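You operate a simulated robot arm through the tools that you are given. There is no shell and no other tool.

You are at the controls of a simulated two-armed robot. One attempt, no reset.

## Task
Seat the corner cap in the corner recess and set both of its rivets.
Fine: riveter square on each head, then back in the riveter cup.

Only the result counts: the job must be done as asked and must still hold three seconds after the hand-in. Knocking over, shifting, dropping, spilling or breaking anything else fails it. Lids that push on must go on centred and level and be pressed home; caps that screw on are set level and turned clockwise until they are tight.

## Robot
Two 7-joint arms with two-finger grippers on one trunk that stands fixed in place. Base frame: the origin is at the foot of the trunk, x ahead of it, y to its left, z up. Lengths are in m, angles in degrees, forces in N, time in s.
The left shoulder is at [0.05, 0.216, 1.246], the right one opposite. With the tool pointing down near the work surface each hand reaches from about 0.22 to 0.78 m from the base axis, measured 20 degrees to its own side. Payload 3.18 kg a hand.
Tool frame (each hand has its own): the origin (TCP) lies between the finger pads and is the grasp point; the fingertips stand 0.03 m ahead of it; z points along the fingers, y is the line along which they close. Largest opening 0.144 m; the body of the gripper starts 0.103 m behind the TCP.
Orientation is told as [roll, pitch, yaw] about the base's x, y, z axes, in that order, counted from this pose: with the fingers straight down and closing along the base's y, the tool's x points along the base's -x, its y along +y and its z along -z.

## Interface
- The arms move only by the tool play_rows. It takes "left_deltas", "right_deltas" or both (then of equal length, played together; a hand with none holds still); each is a list of rows, each a list of 6 numbers: the shift along the tool's x, y, z in m, then the turn, a rotation vector about the tool's x, y, z in degrees. In form: [[tx, ty, tz, ax, ay, az], ...]. A call has 1 to 20 rows; each row shifts and turns the commanded pose from where the row before left it, along the tool's axes as they then stand. "left_hand" and "right_hand" are, for a hand that has rows, the finger opening in m, from 0 to 0.144, set as the call begins (left out, the last holds). Rows are played at 5 a second. More than 0.05 m and 8.6 degrees between two rows, or a gripper value outside its range, and nothing of the call is played. Where a pose cannot be reached the arm comes as near as it can. A force on the tool above 40 N (or 10 N above the force at the start of the call, whichever is more), or a blocked arm, ends the call early, and 0.2 s more pass. Each finger halts on what it meets, pressing with about 37 N; the grip force reading is that of the motor and also rises with nothing between the fingers. The clock runs only during rows and for 0.2 s after the last one: add rows that do not move to give the fingers time. It gives the time, the measured TCP pose, the force on the tool (base axes), the opening and the grip force at its end, in the units of the frame above (readings bear some noise), with the torque about the TCP (base axes, N m) and any sound that the robot's microphone picked up.
- Cameras (640 x 400 px; columns grow to the right, rows downward): "scene" is now at [0.1169, 0.0504, 1.458]; the picture's right is [0.55, -0.83, 0.00], its down [-0.38, -0.25, -0.89] and it looks along [0.74, 0.49, -0.45] (base axes); focal length 309 px, centre (320, 200). "left" rides on the left gripper at [0.076, -0.016, -0.143] in its tool frame; the picture's right is [0.21, 0.98, 0.00], its down [-0.84, 0.18, -0.51] and it looks along [-0.50, 0.11, 0.86] (tool axes); focal length 218 px, centre (320, 200). "right" rides on the right gripper at [0.076, 0.016, -0.143] in its tool frame; the picture's right is [-0.21, 0.98, 0.00], its down [-0.84, -0.18, -0.51] and it looks along [-0.50, -0.11, 0.86] (tool axes); focal length 218 px, centre (320, 200). There is no depth. A picture from a camera that has moved, and an enlarged one, comes with that camera's place and axes in the base frame and with its lens. The place of the scene camera against the robot may be out by one fixed shift of up to 0.018 m in any direction.
- snapshot(camera): a new picture of that camera. The clock stands still meanwhile.
- raise_lower(by): slides the trunk up (or, below 0, down) by that many m; the arms and the scene camera ride with it, the base frame stays. It gives what a move gives, with no picture.
- head_to(pan, tilt): turns the head with the scene camera to pan (to the left, within 80 degrees either way) and tilt (down, from -29 to 69), counted from straight ahead of the robot. It gives what a move gives.
- zoom(camera, box): a new picture of the part [left, top, right, bottom] of that camera's present view, enlarged. The clock stands still meanwhile.
- job_done(): hands the job in; it is judged then, once.

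Places have to be worked out from the pictures, the camera data and where the tool is seen. Open the grippers and draw the arms clear of the work before you hand the job in, unless the task says otherwise.

The tools are called by a JSON object that holds its "method" and its "body". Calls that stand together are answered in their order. play_rows: Moves the arms, as the interface text tells. Its arguments: {"type":"object","properties":{"left_deltas":{"type":"array"},"left_hand":{"type":"number"},"right_deltas":{"type":"array"},"right_hand":{"type":"number"}},"required":[]} The other tools are called the same way: raise_lower (by) slides the trunk up or down; head_to (pan, tilt) turns the head that bears the scene camera; snapshot (camera) takes a picture; zoom (camera, box) takes an enlarged picture of a part of a camera's view; job_done () hands the job in.

At the start:

```text
clock: 0.0
left_tool_pos: [0.3109, 0.4795, 1.3232]
left_tool_rot: [0.0, 0.0, -0.1]
left_ft_force: [-0.2, -0.1, -0.4]
left_ft_torque: [0.0, 0.0, 0.04]
left_gripper_width: 0.1441
left_grasp_force: 0.1
right_tool_pos: [0.4192, 0.0282, 1.302]
right_tool_rot: [-0.1, 0.0, 0.0]
right_ft_force: [0.0, -0.3, 0.4]
right_ft_torque: [-0.01, 0.01, 0.0]
right_gripper_width: 0.1439
right_grasp_force: 0.0
trunk travel left (down, up): [-0.325, 0.044]
head pan, tilt: [33.7, 26.9]
```

scene: 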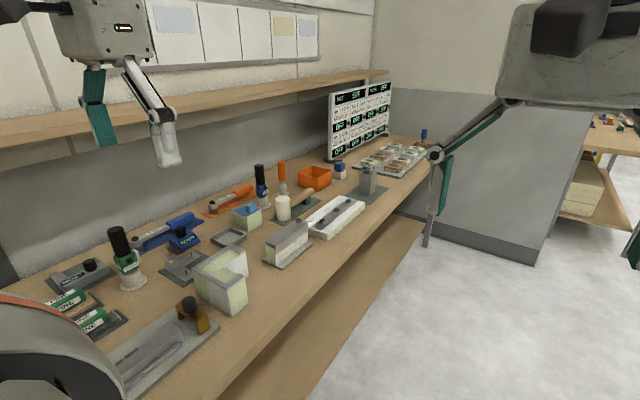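
right: 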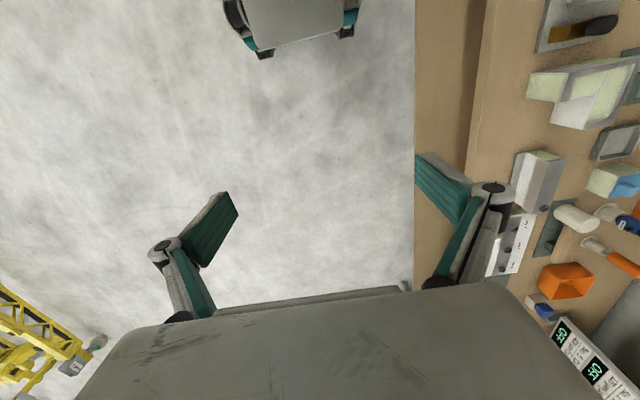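
left: 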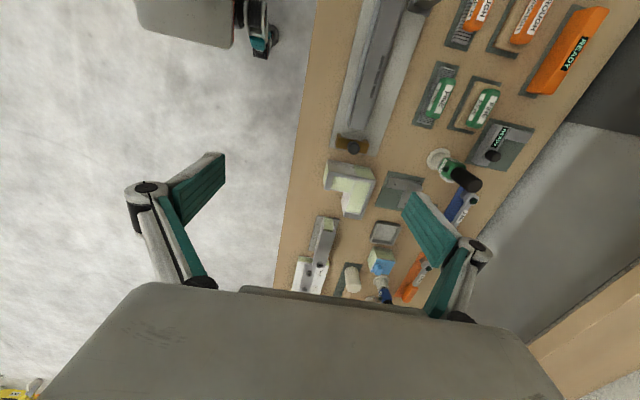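

I'll start by enlarging parts of the scene view to identify the items on the bench.

{"method": "zoom", "body": {"camera": "scene", "box": [160, 130, 440, 305]}}

{"method": "zoom", "body": {"camera": "scene", "box": [20, 200, 300, 375]}}

{"method": "zoom", "body": {"camera": "left", "box": [280, 0, 640, 300]}}

{"method": "zoom", "body": {"camera": "right", "box": [400, 0, 640, 400]}}

```text
2.29 times, centred on (300, 218) of scene
camera zoom: at [0.1169, 0.0504, 1.458], right [0.55, -0.83, 0.0], down [-0.38, -0.25, -0.89], along [0.74, 0.49, -0.45], focal length 706 px, centre (366, 160)
```

zoom: 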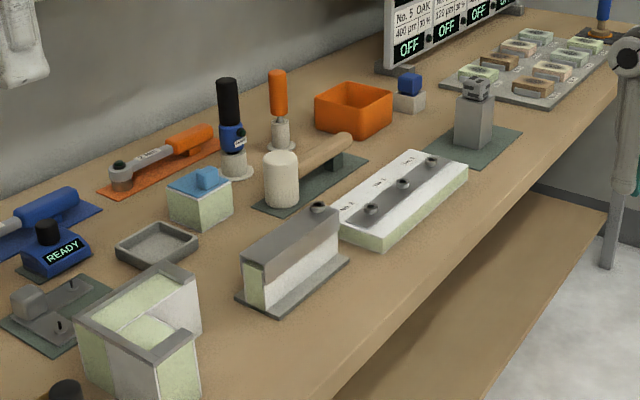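

```text
2.29 times, centred on (160, 288) of scene
camera zoom: at [0.1169, 0.0504, 1.458], right [0.55, -0.83, 0.0], down [-0.38, -0.25, -0.89], along [0.74, 0.49, -0.45], focal length 706 px, centre (686, 0)
```

zoom: 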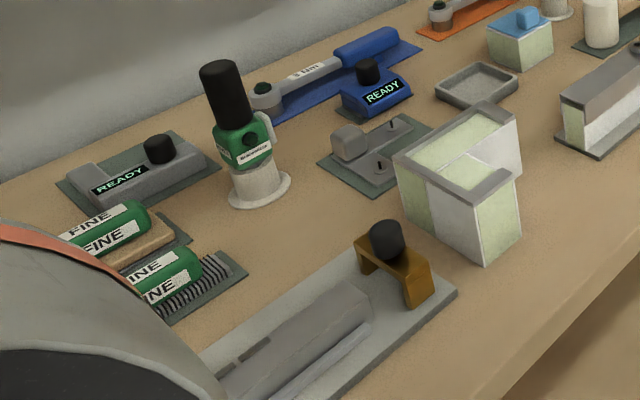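

```text
1.33 times, centred on (460, 150) of left
camera zoom: at [0.2335, 0.463, 1.4682], right [-0.21, 0.98, 0.0], down [0.84, 0.18, 0.51], along [0.5, 0.11, -0.86], focal length 291 px, centre (133, 267)
```

zoom: 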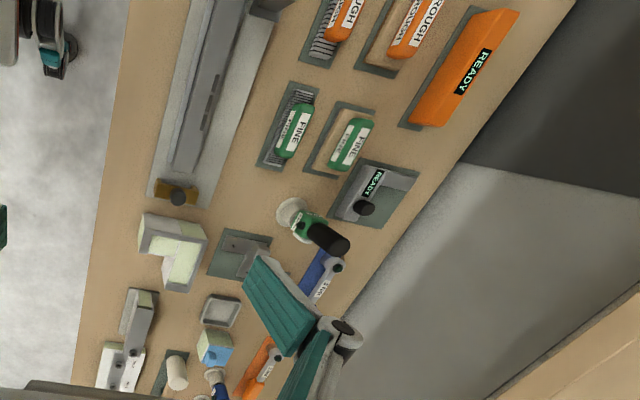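

```text
1.00 times, centred on (520, 200) of right (not enlarged: the box is as wide or as high as the picture)
camera zoom: at [0.3409, 0.0443, 1.445], right [0.21, 0.98, 0.0], down [0.84, -0.18, 0.51], along [0.5, -0.11, -0.86], focal length 218 px, centre (120, 200)
```

zoom: 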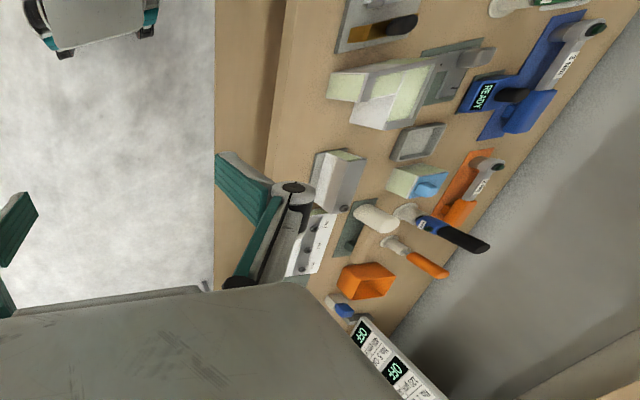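

The bench runs along x to the robot's left. I'll turn the head more left and down, and get enlarged views to read labels.

{"method": "head_to", "body": {"pan": 60, "tilt": 35}}

```text
clock: 0.9
left_tool_pos: [0.3113, 0.4784, 1.3234]
left_tool_rot: [0.1, 0.1, 0.0]
left_ft_force: [-0.4, -0.4, -0.2]
left_ft_torque: [-0.03, -0.03, -0.01]
left_gripper_width: 0.1439
left_grasp_force: 0.1
right_tool_pos: [0.418, 0.0278, 1.3024]
right_tool_rot: [0.1, 0.0, -0.1]
right_ft_force: [0.3, 0.6, 0.0]
right_ft_torque: [-0.02, 0.02, 0.0]
right_gripper_width: 0.1442
right_grasp_force: 0.0
trunk travel left (down, up): [-0.325, 0.044]
head pan, tilt: [60.0, 35.0]
```

Taking a scene picture with the new head pose.

{"method": "snapshot", "body": {"camera": "scene"}}

```text
taken
camera scene: at [0.0848, 0.0758, 1.4454], right [0.87, -0.5, 0.0], down [-0.29, -0.5, -0.82], along [0.41, 0.71, -0.57], focal length 309 px, centre (320, 200)
```

scene: 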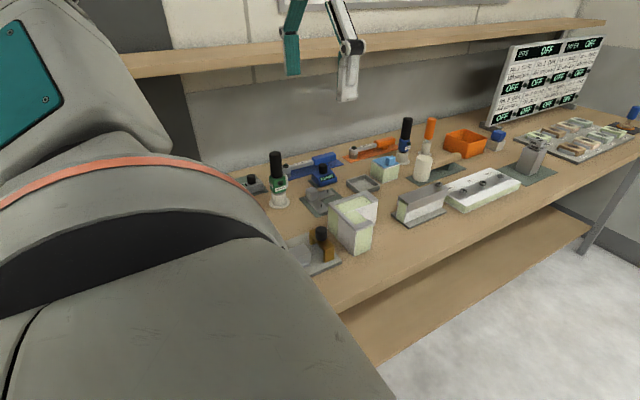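

{"method": "zoom", "body": {"camera": "scene", "box": [240, 130, 400, 270]}}

{"method": "zoom", "body": {"camera": "scene", "box": [360, 100, 560, 230]}}

{"method": "zoom", "body": {"camera": "scene", "box": [480, 30, 640, 140]}}

```text
2.86 times, centred on (320, 200) of scene
camera zoom: at [0.0848, 0.0758, 1.4454], right [0.87, -0.5, 0.0], down [-0.29, -0.5, -0.82], along [0.41, 0.71, -0.57], focal length 883 px, centre (320, 200)
```

zoom: 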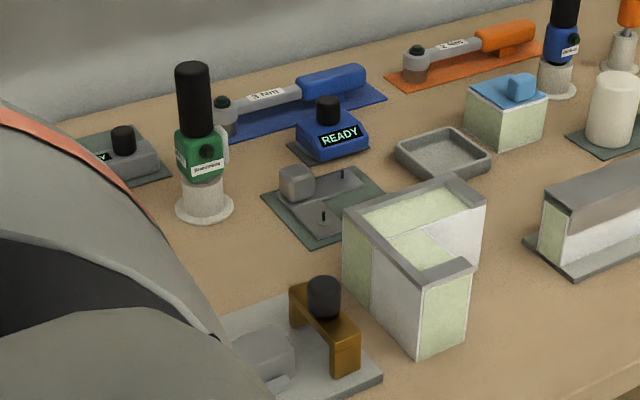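

```text
3.08 times, centred on (460, 165) of scene
camera zoom: at [0.0848, 0.0758, 1.4454], right [0.87, -0.5, 0.0], down [-0.29, -0.5, -0.82], along [0.41, 0.71, -0.57], focal length 950 px, centre (-111, 308)
```

zoom: 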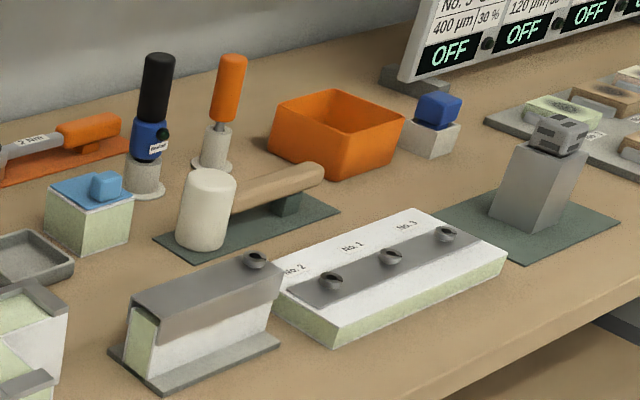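

```text
3.64 times, centred on (560, 85) of scene
camera zoom: at [0.0848, 0.0758, 1.4454], right [0.87, -0.5, 0.0], down [-0.29, -0.5, -0.82], along [0.41, 0.71, -0.57], focal length 1123 px, centre (-553, 618)
```

zoom: 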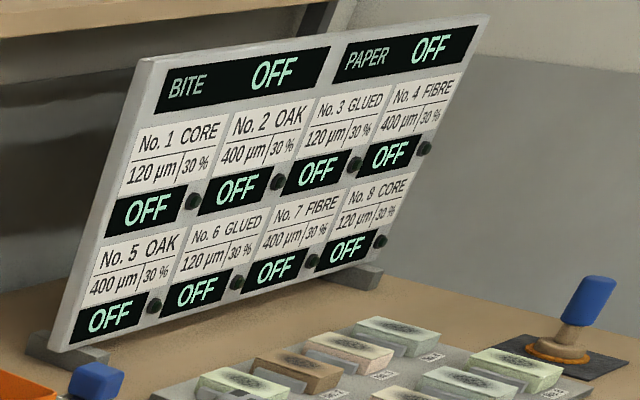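

Bench top looks to be near z≈0.88, the green tool cup near (0.375, 0.84), and the corner piece near (0.47, 0.59). I'll move the left hand over for a closer view with its camera.

{"method": "play_rows", "body": {"left_deltas": [[0.01, 0.035, 0.02, 0, 0, 0], [0.01, 0.035, 0.02, 0, 0, 0], [0.01, 0.035, 0.02, 0, 0, 0], [0.01, 0.035, 0.02, 0, 0, 0], [0.01, 0.035, 0.02, 0, 0, 0], [0, 0, 0, 0, 0, 0]]}}

{"method": "snapshot", "body": {"camera": "left"}}

{"method": "snapshot", "body": {"camera": "scene"}}

```text
clock: 2.3
left_tool_pos: [0.2609, 0.6534, 1.2213]
left_tool_rot: [0.0, 0.0, 0.0]
left_ft_force: [0.0, 0.3, -0.6]
left_ft_torque: [-0.01, -0.01, -0.01]
left_gripper_width: 0.1439
left_grasp_force: 0.1
right_tool_pos: [0.4188, 0.0282, 1.3035]
right_tool_rot: [0.0, 0.0, 0.0]
right_ft_force: [-0.3, 0.1, -0.2]
right_ft_torque: [0.02, -0.01, 0.0]
right_gripper_width: 0.1441
right_grasp_force: 0.1
trunk travel left (down, up): [-0.325, 0.044]
head pan, tilt: [60.0, 35.0]
```

```text
taken
camera left: at [0.1824, 0.6377, 1.3661], right [-0.21, 0.98, 0.0], down [0.84, 0.18, 0.51], along [0.5, 0.11, -0.86], focal length 218 px, centre (320, 200)
```

left: 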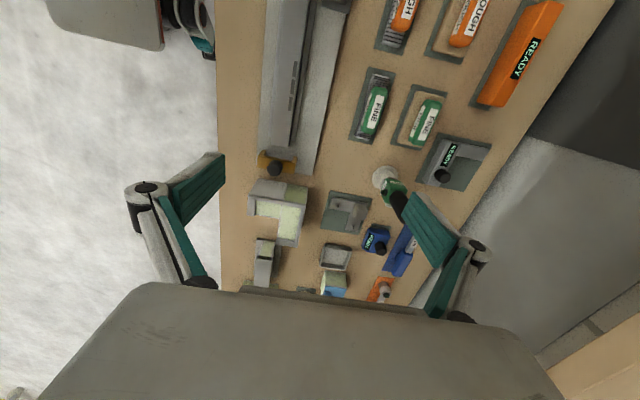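

```text
taken
camera scene: at [0.0848, 0.0752, 1.4454], right [0.87, -0.5, 0.0], down [-0.29, -0.5, -0.82], along [0.41, 0.71, -0.57], focal length 309 px, centre (320, 200)
```

scene: 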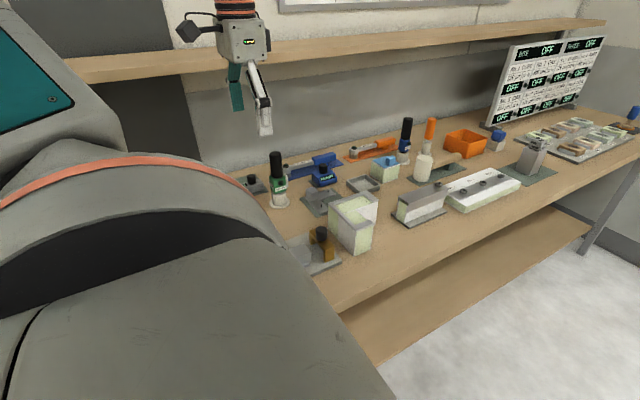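

{"method": "zoom", "body": {"camera": "left", "box": [230, 140, 450, 300]}}

{"method": "zoom", "body": {"camera": "left", "box": [330, 0, 560, 210]}}

{"method": "zoom", "body": {"camera": "scene", "box": [250, 140, 400, 250]}}

```text
2.50 times, centred on (340, 220) of left
camera zoom: at [0.1824, 0.6377, 1.3661], right [-0.21, 0.98, 0.0], down [0.84, 0.18, 0.51], along [0.5, 0.11, -0.86], focal length 546 px, centre (270, 150)
```

zoom: 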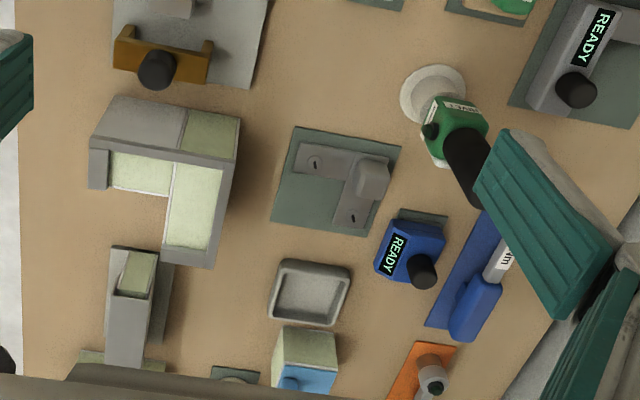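

```text
1.90 times, centred on (445, 105) of left
camera zoom: at [0.1824, 0.6377, 1.3661], right [-0.21, 0.98, 0.0], down [0.84, 0.18, 0.51], along [0.5, 0.11, -0.86], focal length 416 px, centre (82, 381)
```

zoom: 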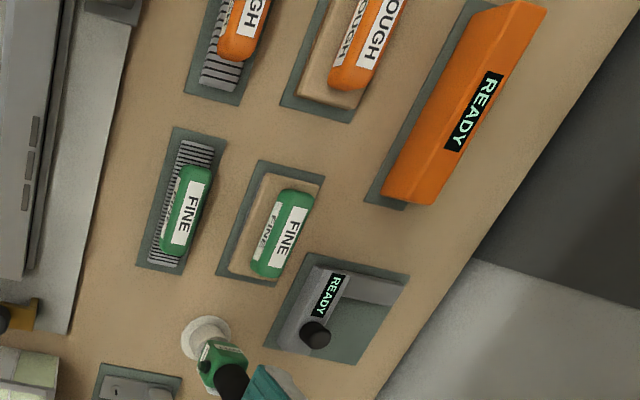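

```text
3.64 times, centred on (325, 195) of scene
camera zoom: at [0.0848, 0.0752, 1.4454], right [0.87, -0.5, 0.0], down [-0.29, -0.5, -0.82], along [0.41, 0.71, -0.57], focal length 1123 px, centre (302, 218)
```

zoom: 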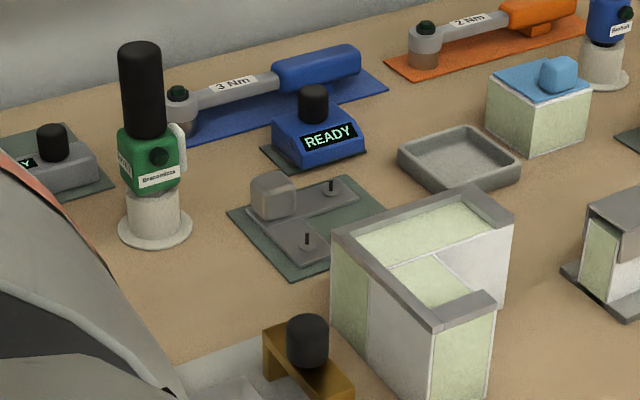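

The corner workpiece is the L-shaped block with grey rim; the L-shaped grey plate with a cube and two pins is the corner cap. I need to read tool labels to identify the riveter.

{"method": "zoom", "body": {"camera": "scene", "box": [260, 145, 300, 210]}}

{"method": "zoom", "body": {"camera": "scene", "box": [385, 110, 445, 180]}}

{"method": "zoom", "body": {"camera": "left", "box": [365, 155, 415, 230]}}

{"method": "zoom", "body": {"camera": "scene", "box": [295, 175, 350, 220]}}

```text
6.15 times, centred on (280, 178) of scene
camera zoom: at [0.0848, 0.0752, 1.4454], right [0.87, -0.5, 0.0], down [-0.29, -0.5, -0.82], along [0.41, 0.71, -0.57], focal length 1901 px, centre (566, 338)
```

zoom: 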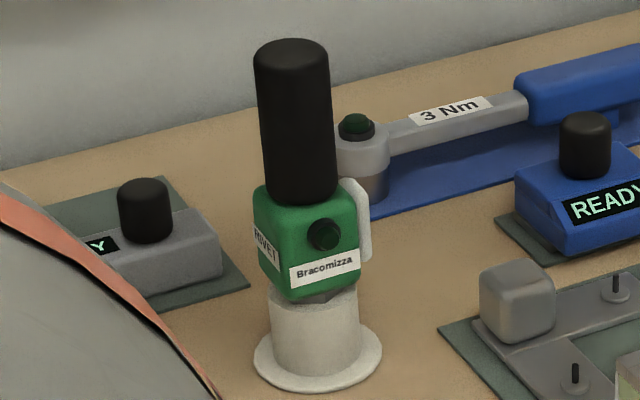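

```text
5.71 times, centred on (415, 145) of scene
camera zoom: at [0.0848, 0.0752, 1.4454], right [0.87, -0.5, 0.0], down [-0.29, -0.5, -0.82], along [0.41, 0.71, -0.57], focal length 1765 px, centre (-223, 514)
```

zoom: 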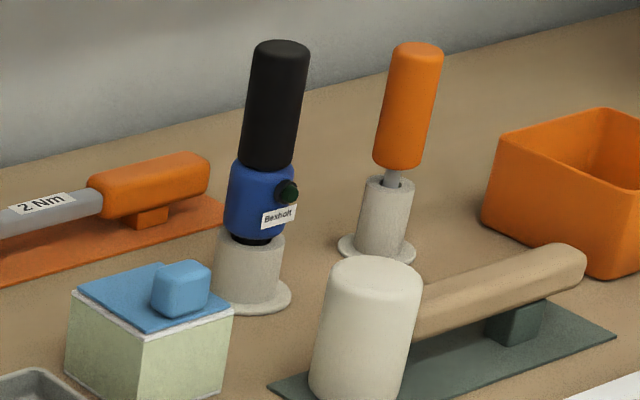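

```text
5.33 times, centred on (390, 192) of left
camera zoom: at [0.1824, 0.6377, 1.3661], right [-0.21, 0.98, 0.0], down [0.84, 0.18, 0.51], along [0.5, 0.11, -0.86], focal length 1164 px, centre (-53, 240)
```

zoom: 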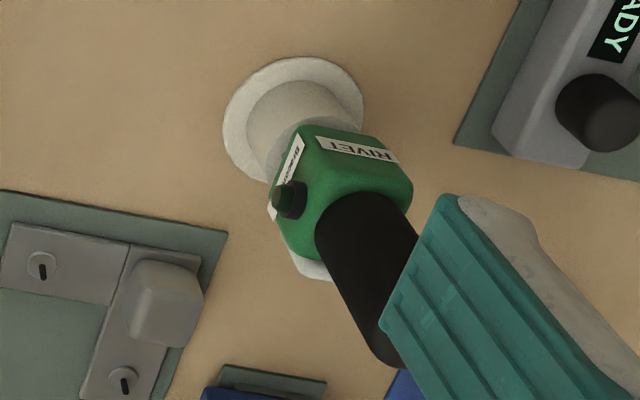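

```text
8.89 times, centred on (322, 198) of scene
camera zoom: at [0.0848, 0.0752, 1.4454], right [0.87, -0.5, 0.0], down [-0.29, -0.5, -0.82], along [0.41, 0.71, -0.57], focal length 2746 px, centre (298, 222)
```

zoom: 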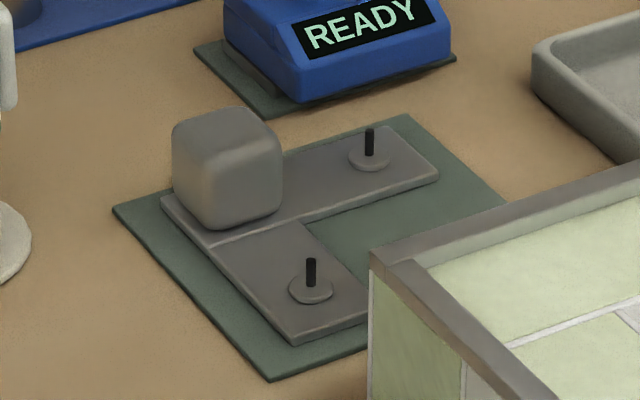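

The green tool is labelled RIVET, standing in its cup. Now a closer look at the recess.

{"method": "zoom", "body": {"camera": "scene", "box": [320, 180, 390, 260]}}

{"method": "zoom", "body": {"camera": "left", "box": [240, 170, 330, 255]}}

{"method": "zoom", "body": {"camera": "left", "box": [315, 180, 385, 245]}}

```text
5.00 times, centred on (355, 220) of scene
camera zoom: at [0.0848, 0.0752, 1.4454], right [0.87, -0.5, 0.0], down [-0.29, -0.5, -0.82], along [0.41, 0.71, -0.57], focal length 1544 px, centre (145, 100)
```

zoom: 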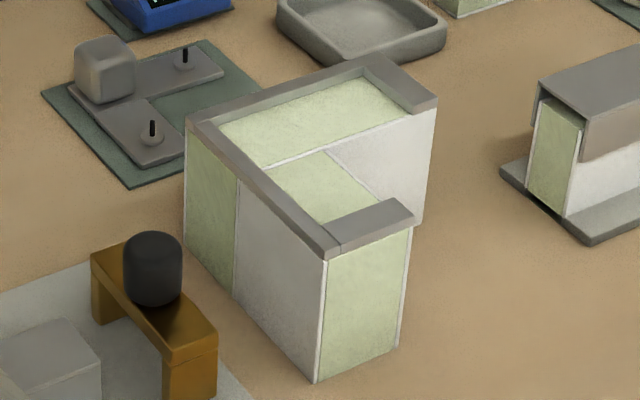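

```text
4.71 times, centred on (285, 212) of left
camera zoom: at [0.1824, 0.6377, 1.3661], right [-0.21, 0.98, 0.0], down [0.84, 0.18, 0.51], along [0.5, 0.11, -0.86], focal length 1027 px, centre (485, 141)
```

zoom: 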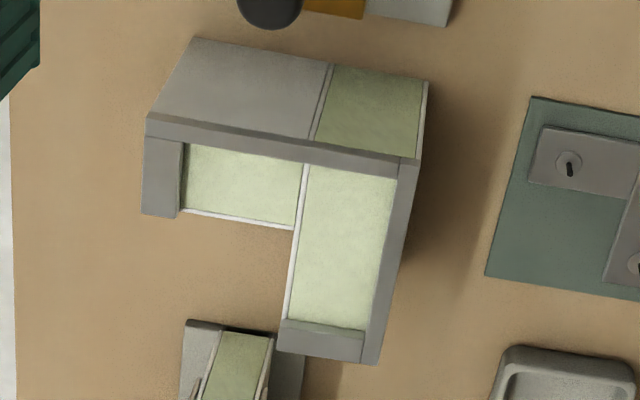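

```text
6.15 times, centred on (350, 212) of left
camera zoom: at [0.1824, 0.6377, 1.3661], right [-0.21, 0.98, 0.0], down [0.84, 0.18, 0.51], along [0.5, 0.11, -0.86], focal length 1343 px, centre (135, 123)
```

zoom: 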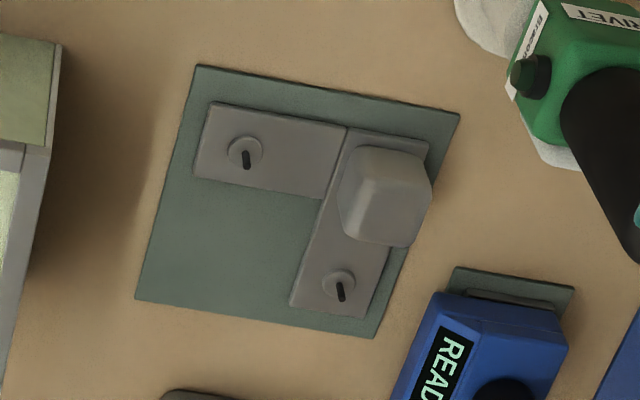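

Cap is an L (~95 mm arms) at corner about (0.443, 0.820), pins about (0.463, 0.744) and (0.519, 0.802); the recess corner is about (0.445, 0.647) at z≈0.96. I'll move the hand closer above to refine positions of cap, block and riveter.

{"method": "play_rows", "body": {"left_deltas": [[-0.03, 0.02, 0.02, 0, 0, 0], [-0.03, 0.02, 0.02, 0, 0, 0], [-0.03, 0.02, 0.02, 0, 0, 0], [-0.03, 0.02, 0.02, 0, 0, 0], [0, 0, 0, 0, 0, 0]]}}

{"method": "snapshot", "body": {"camera": "left"}}

{"method": "snapshot", "body": {"camera": "scene"}}

```text
clock: 3.5
left_tool_pos: [0.3786, 0.7342, 1.144]
left_tool_rot: [-0.1, -0.1, 0.0]
left_ft_force: [-0.5, 0.0, 0.2]
left_ft_torque: [0.05, -0.02, 0.01]
left_gripper_width: 0.1442
left_grasp_force: 0.1
right_tool_pos: [0.418, 0.0269, 1.3025]
right_tool_rot: [0.0, 0.0, 0.0]
right_ft_force: [-0.1, -0.8, -0.2]
right_ft_torque: [0.0, 0.0, 0.0]
right_gripper_width: 0.1438
right_grasp_force: 0.1
trunk travel left (down, up): [-0.325, 0.044]
head pan, tilt: [60.0, 35.0]
```

```text
taken
camera left: at [0.3011, 0.7182, 1.2888], right [-0.21, 0.98, 0.0], down [0.84, 0.18, 0.51], along [0.5, 0.11, -0.86], focal length 218 px, centre (320, 200)
```

left: 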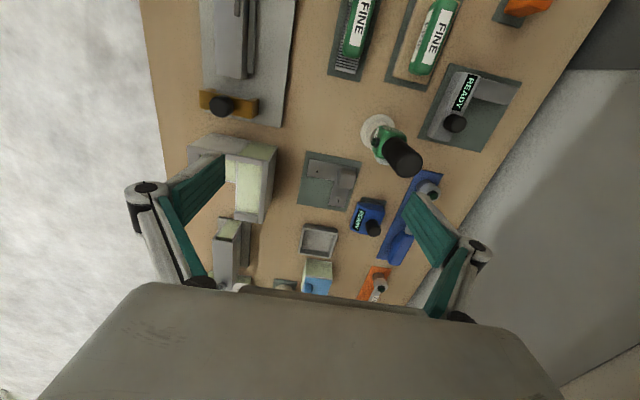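

```text
taken
camera scene: at [0.0836, 0.0751, 1.4455], right [0.87, -0.5, 0.0], down [-0.29, -0.5, -0.82], along [0.41, 0.71, -0.57], focal length 309 px, centre (320, 200)
```

scene: 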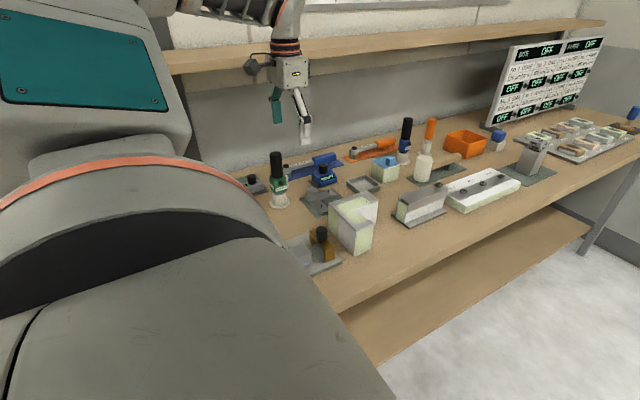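

{"method": "zoom", "body": {"camera": "left", "box": [290, 140, 370, 220]}}

{"method": "zoom", "body": {"camera": "left", "box": [350, 105, 430, 185]}}

{"method": "zoom", "body": {"camera": "left", "box": [180, 125, 290, 235]}}

```text
5.00 times, centred on (330, 180) of left
camera zoom: at [0.3011, 0.7182, 1.2888], right [-0.21, 0.98, 0.0], down [0.84, 0.18, 0.51], along [0.5, 0.11, -0.86], focal length 1091 px, centre (270, 300)
```

zoom: 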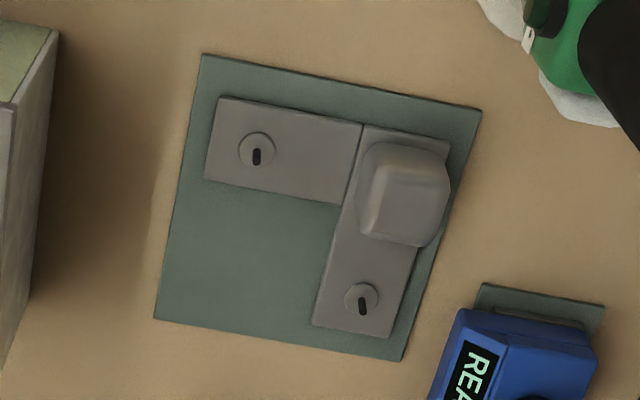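

```text
5.00 times, centred on (390, 145) of left
camera zoom: at [0.3011, 0.7182, 1.2888], right [-0.21, 0.98, 0.0], down [0.84, 0.18, 0.51], along [0.5, 0.11, -0.86], focal length 1091 px, centre (-30, 475)
```

zoom: 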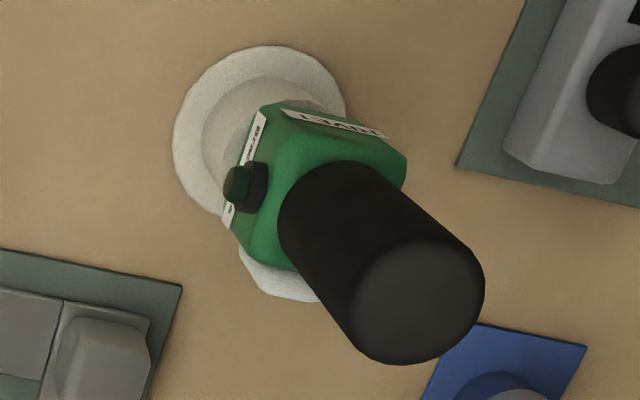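

```text
3.64 times, centred on (235, 180) of left
camera zoom: at [0.3011, 0.7182, 1.2888], right [-0.21, 0.98, 0.0], down [0.84, 0.18, 0.51], along [0.5, 0.11, -0.86], focal length 794 px, centre (629, 273)
```

zoom: 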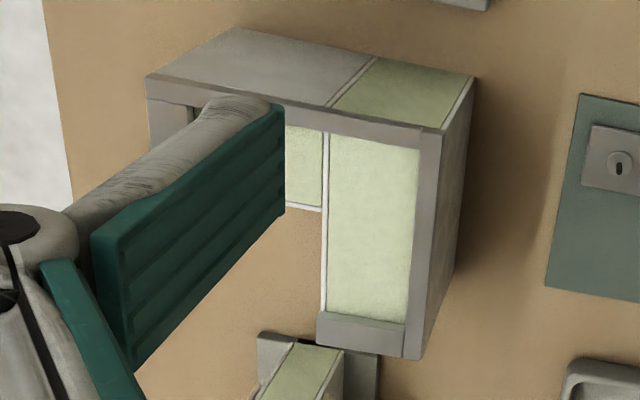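

Two-view triangulation gives the rim top at z≈0.942, cap plate at z≈0.866, riveter axis about (0.378, 0.849) with top at z≈1.034. I'll check the gripper/camera body size for clearance to the riveter.

{"method": "zoom", "body": {"camera": "scene", "box": [230, 30, 340, 215]}}

{"method": "zoom", "body": {"camera": "scene", "box": [240, 40, 320, 100]}}

```text
2.16 times, centred on (285, 122) of scene
camera zoom: at [0.0836, 0.0751, 1.4455], right [0.87, -0.5, 0.0], down [-0.29, -0.5, -0.82], along [0.41, 0.71, -0.57], focal length 668 px, centre (396, 368)
```

zoom: 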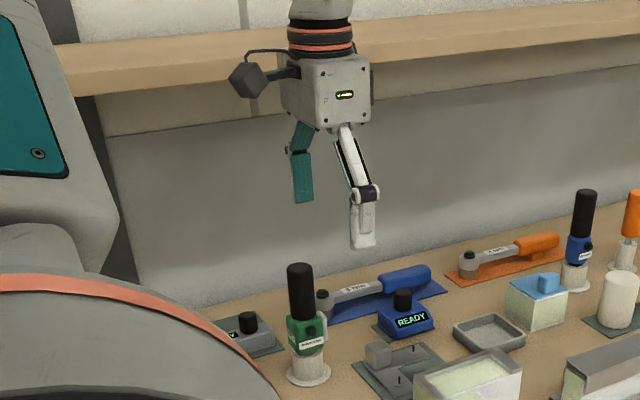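

```text
6.67 times, centred on (280, 70) of scene
camera zoom: at [0.0836, 0.0751, 1.4455], right [0.87, -0.5, 0.0], down [-0.29, -0.5, -0.82], along [0.41, 0.71, -0.57], focal length 2059 px, centre (587, 1067)
```

zoom: 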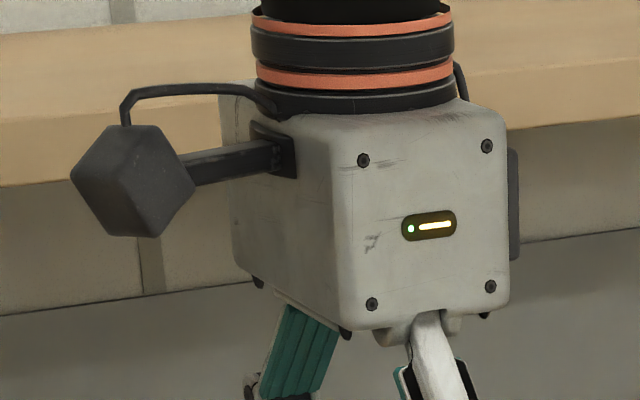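

Camera box half-size ~2 cm, clearance to riveter is fine. I move above the cube of the cap at about (0.477, 0.810), with the opening reduced to 0.07.

{"method": "play_rows", "body": {"left_deltas": [[-0.024, 0.019, 0.03, 0, 0, 0], [-0.024, 0.019, 0.03, 0, 0, 0], [-0.024, 0.019, 0.03, 0, 0, 0], [-0.0236, 0.019, 0.03, 0, 0, 0], [0, 0, 0, 0, 0, 0]], "left_hand": 0.07}}

{"method": "snapshot", "body": {"camera": "left"}}

{"method": "zoom", "body": {"camera": "left", "box": [240, 120, 400, 260]}}

{"method": "snapshot", "body": {"camera": "scene"}}

```text
clock: 4.7
left_tool_pos: [0.4756, 0.8079, 1.0238]
left_tool_rot: [0.1, -0.2, -0.1]
left_ft_force: [-0.4, 0.3, 0.4]
left_ft_torque: [0.04, -0.02, -0.02]
left_gripper_width: 0.07
left_grasp_force: 0.0
right_tool_pos: [0.4162, 0.0279, 1.3033]
right_tool_rot: [0.0, -0.1, -0.1]
right_ft_force: [0.3, -0.1, 0.2]
right_ft_torque: [0.02, 0.0, -0.01]
right_gripper_width: 0.1442
right_grasp_force: 0.1
trunk travel left (down, up): [-0.325, 0.044]
head pan, tilt: [60.0, 35.0]
```

```text
taken
camera left: at [0.3982, 0.7922, 1.1693], right [-0.21, 0.98, 0.0], down [0.84, 0.18, 0.51], along [0.5, 0.11, -0.86], focal length 218 px, centre (320, 200)
```

left: 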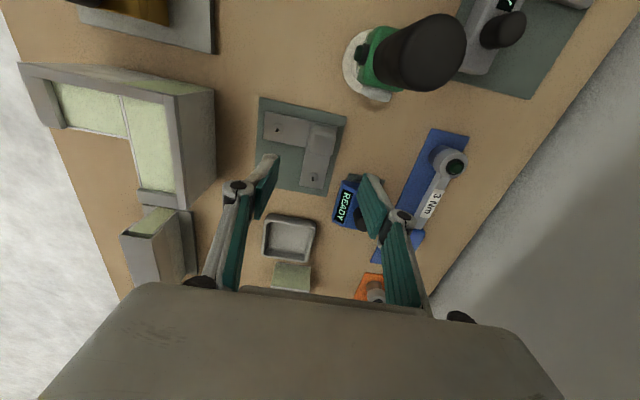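

```text
2.86 times, centred on (320, 190) of left
camera zoom: at [0.3982, 0.7922, 1.1693], right [-0.21, 0.98, 0.0], down [0.84, 0.18, 0.51], along [0.5, 0.11, -0.86], focal length 624 px, centre (320, 229)
```

zoom: 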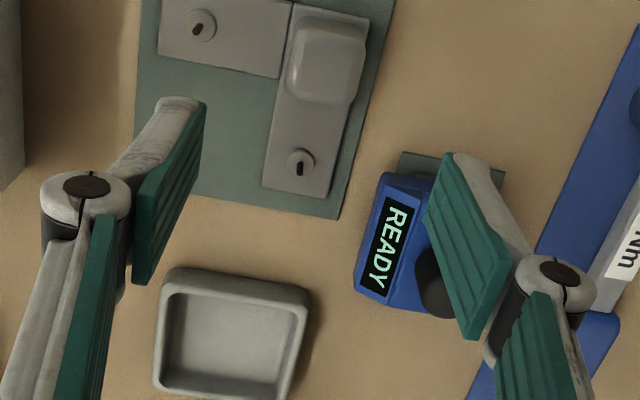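

```text
taken
camera scene: at [0.0834, 0.0751, 1.4456], right [0.87, -0.5, 0.0], down [-0.29, -0.5, -0.82], along [0.41, 0.71, -0.57], focal length 309 px, centre (320, 200)
```

scene: 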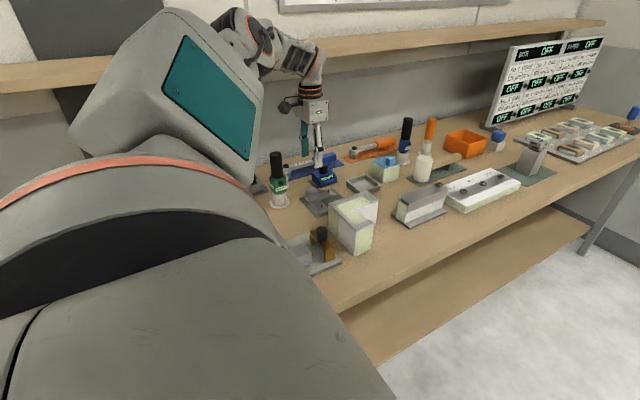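

Cube centre estimated at (0.4757, 0.8105), plate top z≈0.866. I descend most of the way and check alignment.

{"method": "play_rows", "body": {"left_deltas": [[-0.0015, 0.0023, 0.02, 0, 0, 0], [0, 0, 0.025, 0, 0, 0], [0, 0, 0.025, 0, 0, 0], [0, 0, 0.01, 0, 0, 0], [0, 0, 0, 0, 0, 0]], "left_hand": 0.06}}

{"method": "snapshot", "body": {"camera": "left"}}

{"method": "zoom", "body": {"camera": "left", "box": [240, 120, 400, 260]}}

{"method": "zoom", "body": {"camera": "scene", "box": [250, 80, 390, 220]}}

```text
clock: 5.9
left_tool_pos: [0.48, 0.812, 0.9435]
left_tool_rot: [0.0, 0.0, 0.0]
left_ft_force: [-0.8, 0.0, -0.5]
left_ft_torque: [0.0, 0.0, 0.02]
left_gripper_width: 0.06
left_grasp_force: 0.0
right_tool_pos: [0.4177, 0.028, 1.3024]
right_tool_rot: [0.0, 0.0, 0.0]
right_ft_force: [0.3, 0.4, 0.0]
right_ft_torque: [-0.04, 0.05, 0.0]
right_gripper_width: 0.1441
right_grasp_force: 0.0
trunk travel left (down, up): [-0.325, 0.044]
head pan, tilt: [60.0, 35.0]
```

```text
taken
camera left: at [0.4016, 0.7967, 1.0886], right [-0.21, 0.98, 0.0], down [0.84, 0.18, 0.51], along [0.5, 0.11, -0.86], focal length 218 px, centre (320, 200)
```

left: 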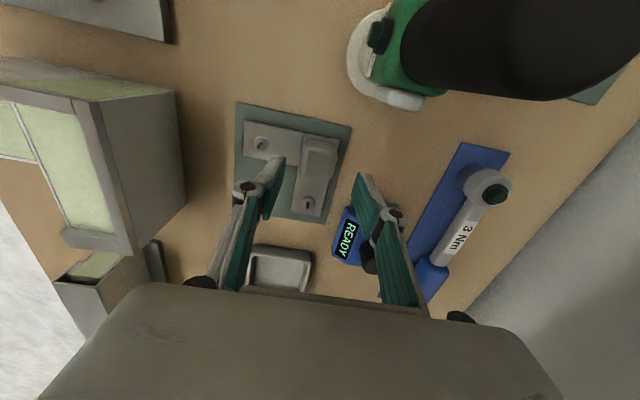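

```text
2.86 times, centred on (320, 190) of left
camera zoom: at [0.4016, 0.7967, 1.0886], right [-0.21, 0.98, 0.0], down [0.84, 0.18, 0.51], along [0.5, 0.11, -0.86], focal length 624 px, centre (320, 229)
```

zoom: 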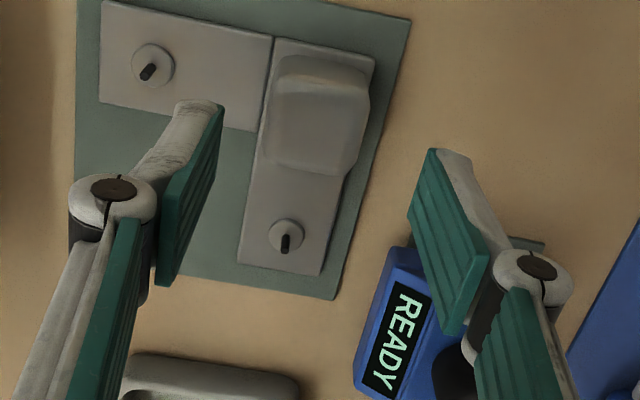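

```text
2.86 times, centred on (320, 150) of scene
camera zoom: at [0.0848, 0.0759, 1.4453], right [0.87, -0.5, 0.0], down [-0.29, -0.5, -0.82], along [0.41, 0.71, -0.57], focal length 883 px, centre (320, 343)
```

zoom: 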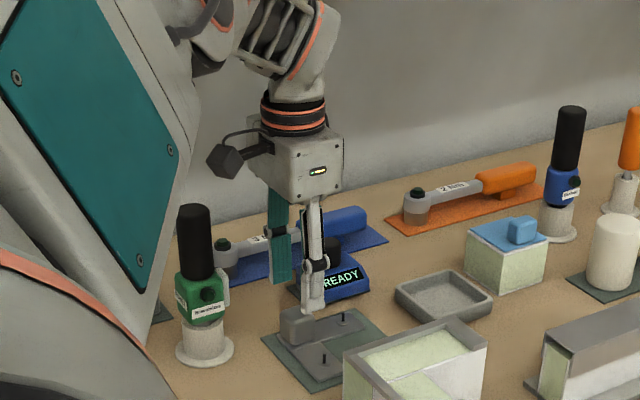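

Alignment is good (cube centre ≈(0.4765, 0.811), TCP at about (0.4776, 0.8127)). Descending 0.044 m, then closing.

{"method": "play_rows", "body": {"left_deltas": [[0.001, -0.0015, 0.011, 0, 0, 0], [0, 0, 0.011, 0, 0, 0], [0, 0, 0.011, 0, 0, 0], [0, 0, 0.011, 0, 0, 0], [0, 0, 0, 0, 0, 0]], "left_hand": 0.06}}

{"method": "snapshot", "body": {"camera": "left"}}

{"method": "zoom", "body": {"camera": "left", "box": [240, 120, 400, 260]}}

{"method": "zoom", "body": {"camera": "scene", "box": [280, 150, 360, 220]}}

```text
clock: 7.1
left_tool_pos: [0.4785, 0.8105, 0.9323]
left_tool_rot: [0.1, 0.0, 0.0]
left_ft_force: [0.0, 0.4, -0.1]
left_ft_torque: [-0.01, -0.02, 0.0]
left_gripper_width: 0.0599
left_grasp_force: 0.1
left hand out of reach, approached as far as the arm can: row 2, 3, 4
right_tool_pos: [0.4181, 0.0289, 1.3033]
right_tool_rot: [0.0, -0.1, 0.0]
right_ft_force: [-1.3, -0.4, 0.4]
right_ft_torque: [-0.01, -0.01, -0.02]
right_gripper_width: 0.144
right_grasp_force: 0.1
trunk travel left (down, up): [-0.325, 0.044]
head pan, tilt: [60.0, 35.0]
```

```text
taken
camera left: at [0.3997, 0.7948, 1.0778], right [-0.21, 0.98, 0.0], down [0.84, 0.18, 0.51], along [0.5, 0.11, -0.86], focal length 218 px, centre (320, 200)
```

left: 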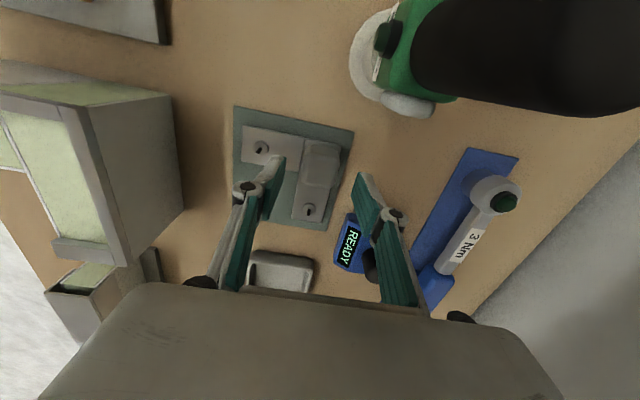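

```text
2.86 times, centred on (320, 190) of left
camera zoom: at [0.3997, 0.7948, 1.0778], right [-0.21, 0.98, 0.0], down [0.84, 0.18, 0.51], along [0.5, 0.11, -0.86], focal length 624 px, centre (320, 229)
```

zoom: 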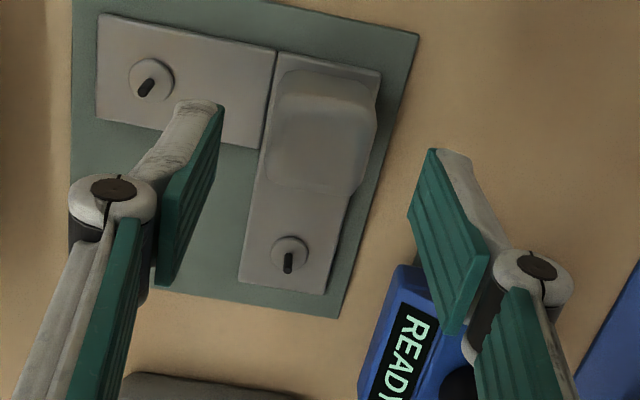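

```text
5.71 times, centred on (320, 185) of scene
camera zoom: at [0.0848, 0.0759, 1.4453], right [0.87, -0.5, 0.0], down [-0.29, -0.5, -0.82], along [0.41, 0.71, -0.57], focal length 1765 px, centre (320, 286)
```

zoom: 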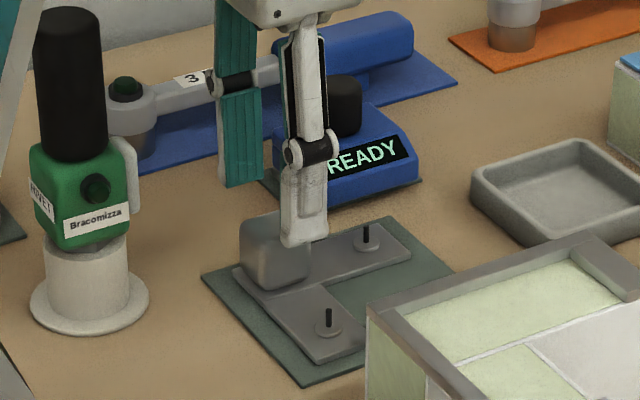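

Out of reach at this trunk height; the arm stopped at z≈0.932. I'll raise the hand and then lower the trunk so the shoulder is nearer the working height.

{"method": "play_rows", "body": {"left_deltas": [[0, 0, -0.04, 0, 0, 0], [0, 0, -0.04, 0, 0, 0], [0, 0, -0.04, 0, 0, 0], [0, 0, -0.04, 0, 0, 0], [0, 0, 0, 0, 0, 0]]}}

```text
clock: 8.3
left_tool_pos: [0.4777, 0.8127, 1.0948]
left_tool_rot: [0.0, -0.1, 0.0]
left_ft_force: [-0.3, -0.2, 0.0]
left_ft_torque: [0.0, 0.05, 0.0]
left_gripper_width: 0.0598
left_grasp_force: 0.0
right_tool_pos: [0.4178, 0.0286, 1.3024]
right_tool_rot: [0.0, -0.1, -0.1]
right_ft_force: [0.4, 0.2, 0.1]
right_ft_torque: [0.01, 0.05, 0.0]
right_gripper_width: 0.1441
right_grasp_force: 0.0
trunk travel left (down, up): [-0.325, 0.044]
head pan, tilt: [60.0, 35.0]
```

{"method": "raise_lower", "body": {"by": -0.12}}

{"method": "snapshot", "body": {"camera": "left"}}

{"method": "snapshot", "body": {"camera": "scene"}}

```text
clock: 9.8
left_tool_pos: [0.4761, 0.8109, 0.9744]
left_tool_rot: [0.0, -0.2, 0.0]
left_ft_force: [-0.5, 0.1, 0.8]
left_ft_torque: [0.02, -0.01, -0.03]
left_gripper_width: 0.06
left_grasp_force: 0.0
right_tool_pos: [0.4158, 0.0288, 1.1838]
right_tool_rot: [0.0, -0.2, 0.0]
right_ft_force: [-0.5, -0.4, -0.6]
right_ft_torque: [0.03, -0.04, 0.02]
right_gripper_width: 0.1439
right_grasp_force: 0.0
trunk travel left (down, up): [-0.205, 0.164]
head pan, tilt: [60.0, 35.0]
```

```text
taken
camera left: at [0.3985, 0.7951, 1.1189], right [-0.21, 0.98, 0.0], down [0.84, 0.18, 0.51], along [0.5, 0.11, -0.86], focal length 218 px, centre (320, 200)
```

left: 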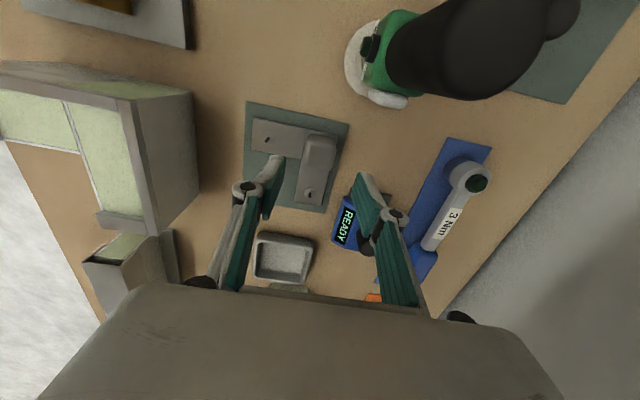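

```text
taken
camera scene: at [0.1345, 0.0756, 1.3222], right [0.87, -0.5, 0.0], down [-0.29, -0.5, -0.82], along [0.41, 0.71, -0.57], focal length 309 px, centre (320, 200)
```

scene: 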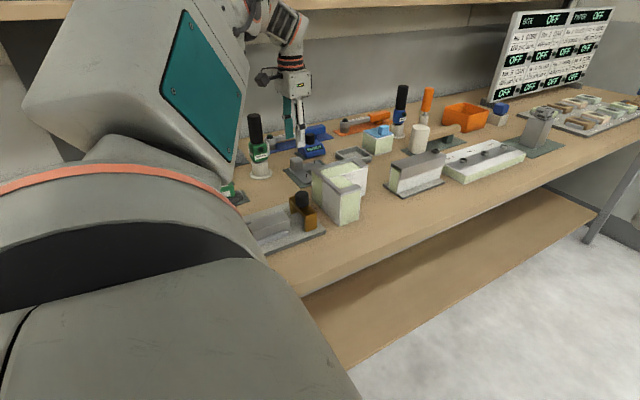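

Reach should be better now. TCP is ~(0.4745, 0.811, 0.976) in camera terms; I shift x +0.002 and descend 0.074 toward the plate.

{"method": "play_rows", "body": {"left_deltas": [[-0.002, 0, 0.02, 0, 0, 0], [0, 0, 0.02, 0, 0, 0], [0, 0, 0.015, 0, 0, 0], [0, 0, 0.01, 0, 0, 0], [0, 0, 0.006, 0, 0, 0], [0, 0, 0, 0, 0, 0]]}}

{"method": "snapshot", "body": {"camera": "left"}}

{"method": "zoom", "body": {"camera": "left", "box": [240, 120, 400, 260]}}

{"method": "zoom", "body": {"camera": "scene", "box": [240, 60, 380, 220]}}

```text
clock: 11.2
left_tool_pos: [0.4798, 0.8122, 0.9019]
left_tool_rot: [0.0, 0.0, -0.1]
left_ft_force: [-0.2, -1.5, 1.0]
left_ft_torque: [0.0, -0.02, -0.02]
left_gripper_width: 0.0599
left_grasp_force: 0.0
right_tool_pos: [0.4182, 0.0287, 1.1833]
right_tool_rot: [0.0, 0.0, 0.0]
right_ft_force: [0.3, -0.1, 1.0]
right_ft_torque: [-0.01, -0.03, -0.01]
right_gripper_width: 0.144
right_grasp_force: 0.0
trunk travel left (down, up): [-0.205, 0.164]
head pan, tilt: [60.0, 35.0]
```

```text
taken
camera left: at [0.4013, 0.796, 1.0465], right [-0.21, 0.98, 0.0], down [0.84, 0.18, 0.51], along [0.5, 0.11, -0.86], focal length 218 px, centre (320, 200)
```

left: 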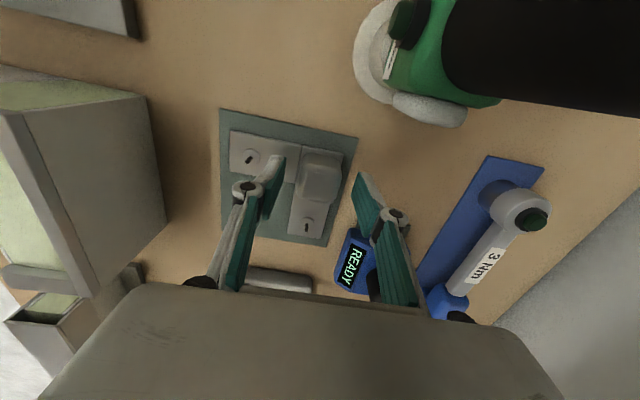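

```text
2.86 times, centred on (320, 190) of left
camera zoom: at [0.4013, 0.796, 1.0465], right [-0.21, 0.98, 0.0], down [0.84, 0.18, 0.51], along [0.5, 0.11, -0.86], focal length 624 px, centre (320, 229)
```

zoom: 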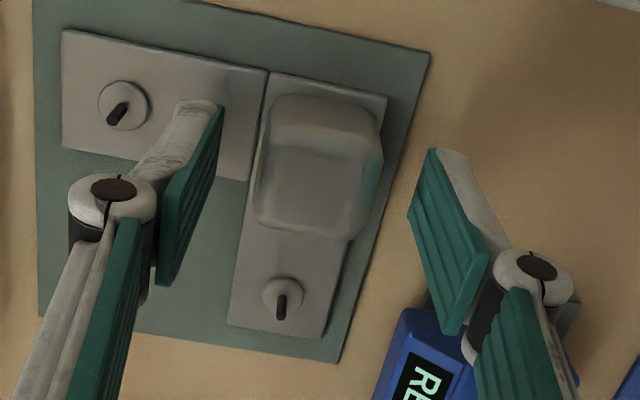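

```text
2.50 times, centred on (310, 140) of scene
camera zoom: at [0.1357, 0.0757, 1.3217], right [0.87, -0.5, 0.0], down [-0.29, -0.5, -0.82], along [0.41, 0.71, -0.57], focal length 772 px, centre (345, 350)
```

zoom: 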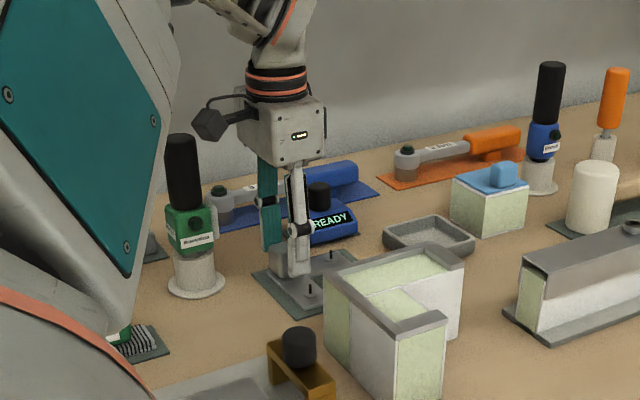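

Fingers straddle the cube with tips ~7 mm above the plate, which leaves clearance over the rim later. Closing the gripper now.

{"method": "play_rows", "body": {"left_deltas": [[0, 0, 0.001, 0, 0, 0], [0, 0, 0, 0, 0, 0], [0, 0, 0, 0, 0, 0], [0, 0, 0, 0, 0, 0]], "left_hand": 0.0}}

{"method": "zoom", "body": {"camera": "left", "box": [240, 120, 400, 260]}}

```text
clock: 12.2
left_tool_pos: [0.4792, 0.8119, 0.9006]
left_tool_rot: [0.1, 0.0, -0.2]
left_ft_force: [0.1, 3.3, 5.8]
left_ft_torque: [0.09, 0.12, -0.03]
left_gripper_width: 0.0333
left_grasp_force: 37.2
right_tool_pos: [0.4176, 0.0281, 1.1823]
right_tool_rot: [-0.1, -0.1, 0.1]
right_ft_force: [-0.2, 0.0, 0.4]
right_ft_torque: [-0.01, 0.03, 0.0]
right_gripper_width: 0.1441
right_grasp_force: 0.0
trunk travel left (down, up): [-0.205, 0.164]
head pan, tilt: [60.0, 35.0]
```

```text
2.86 times, centred on (320, 190) of left
camera zoom: at [0.4014, 0.7954, 1.0462], right [-0.21, 0.98, 0.0], down [0.84, 0.18, 0.51], along [0.5, 0.11, -0.86], focal length 624 px, centre (320, 229)
```

zoom: 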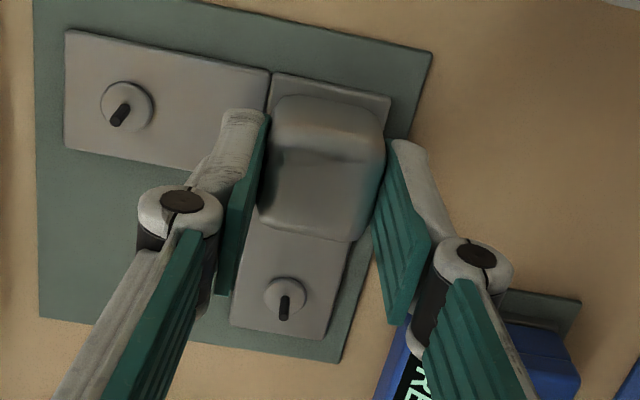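

Gripped at 0.033 m width with full force. Lifting the cap straight up 0.12 m.

{"method": "play_rows", "body": {"left_deltas": [[0, 0, -0.01, 0, 0, 0], [0, 0, -0.02, 0, 0, 0], [0, 0, -0.03, 0, 0, 0], [0, 0, -0.03, 0, 0, 0], [0, 0, -0.03, 0, 0, 0], [0, 0, 0, 0, 0, 0]]}}

{"method": "snapshot", "body": {"camera": "left"}}

{"method": "zoom", "body": {"camera": "left", "box": [240, 120, 400, 260]}}

```text
clock: 13.6
left_tool_pos: [0.479, 0.8111, 1.0212]
left_tool_rot: [0.0, 0.1, 0.0]
left_ft_force: [-0.2, 0.4, -1.4]
left_ft_torque: [0.0, 0.0, 0.02]
left_gripper_width: 0.0334
left_grasp_force: 36.8
right_tool_pos: [0.4184, 0.0283, 1.1825]
right_tool_rot: [-0.1, 0.0, -0.1]
right_ft_force: [-0.9, 0.2, 0.3]
right_ft_torque: [0.0, 0.0, 0.0]
right_gripper_width: 0.1442
right_grasp_force: 0.1
trunk travel left (down, up): [-0.205, 0.164]
head pan, tilt: [60.0, 35.0]
```

```text
taken
camera left: at [0.4017, 0.7956, 1.1659], right [-0.21, 0.98, 0.0], down [0.84, 0.18, 0.51], along [0.5, 0.11, -0.86], focal length 218 px, centre (320, 200)
```

left: 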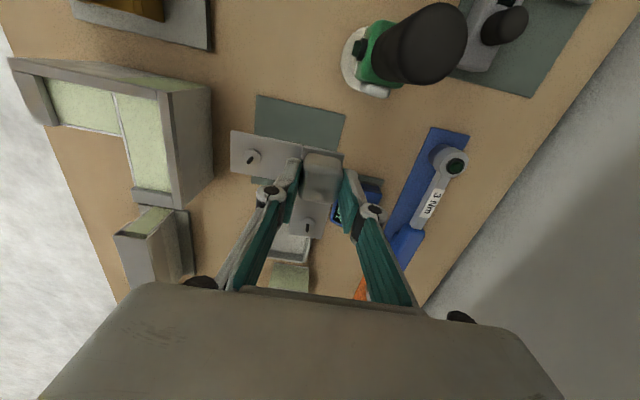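

```text
2.86 times, centred on (320, 190) of left
camera zoom: at [0.4017, 0.7956, 1.1659], right [-0.21, 0.98, 0.0], down [0.84, 0.18, 0.51], along [0.5, 0.11, -0.86], focal length 624 px, centre (320, 229)
```

zoom: 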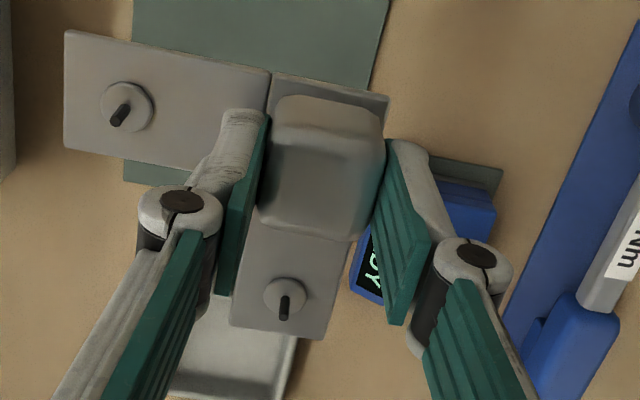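

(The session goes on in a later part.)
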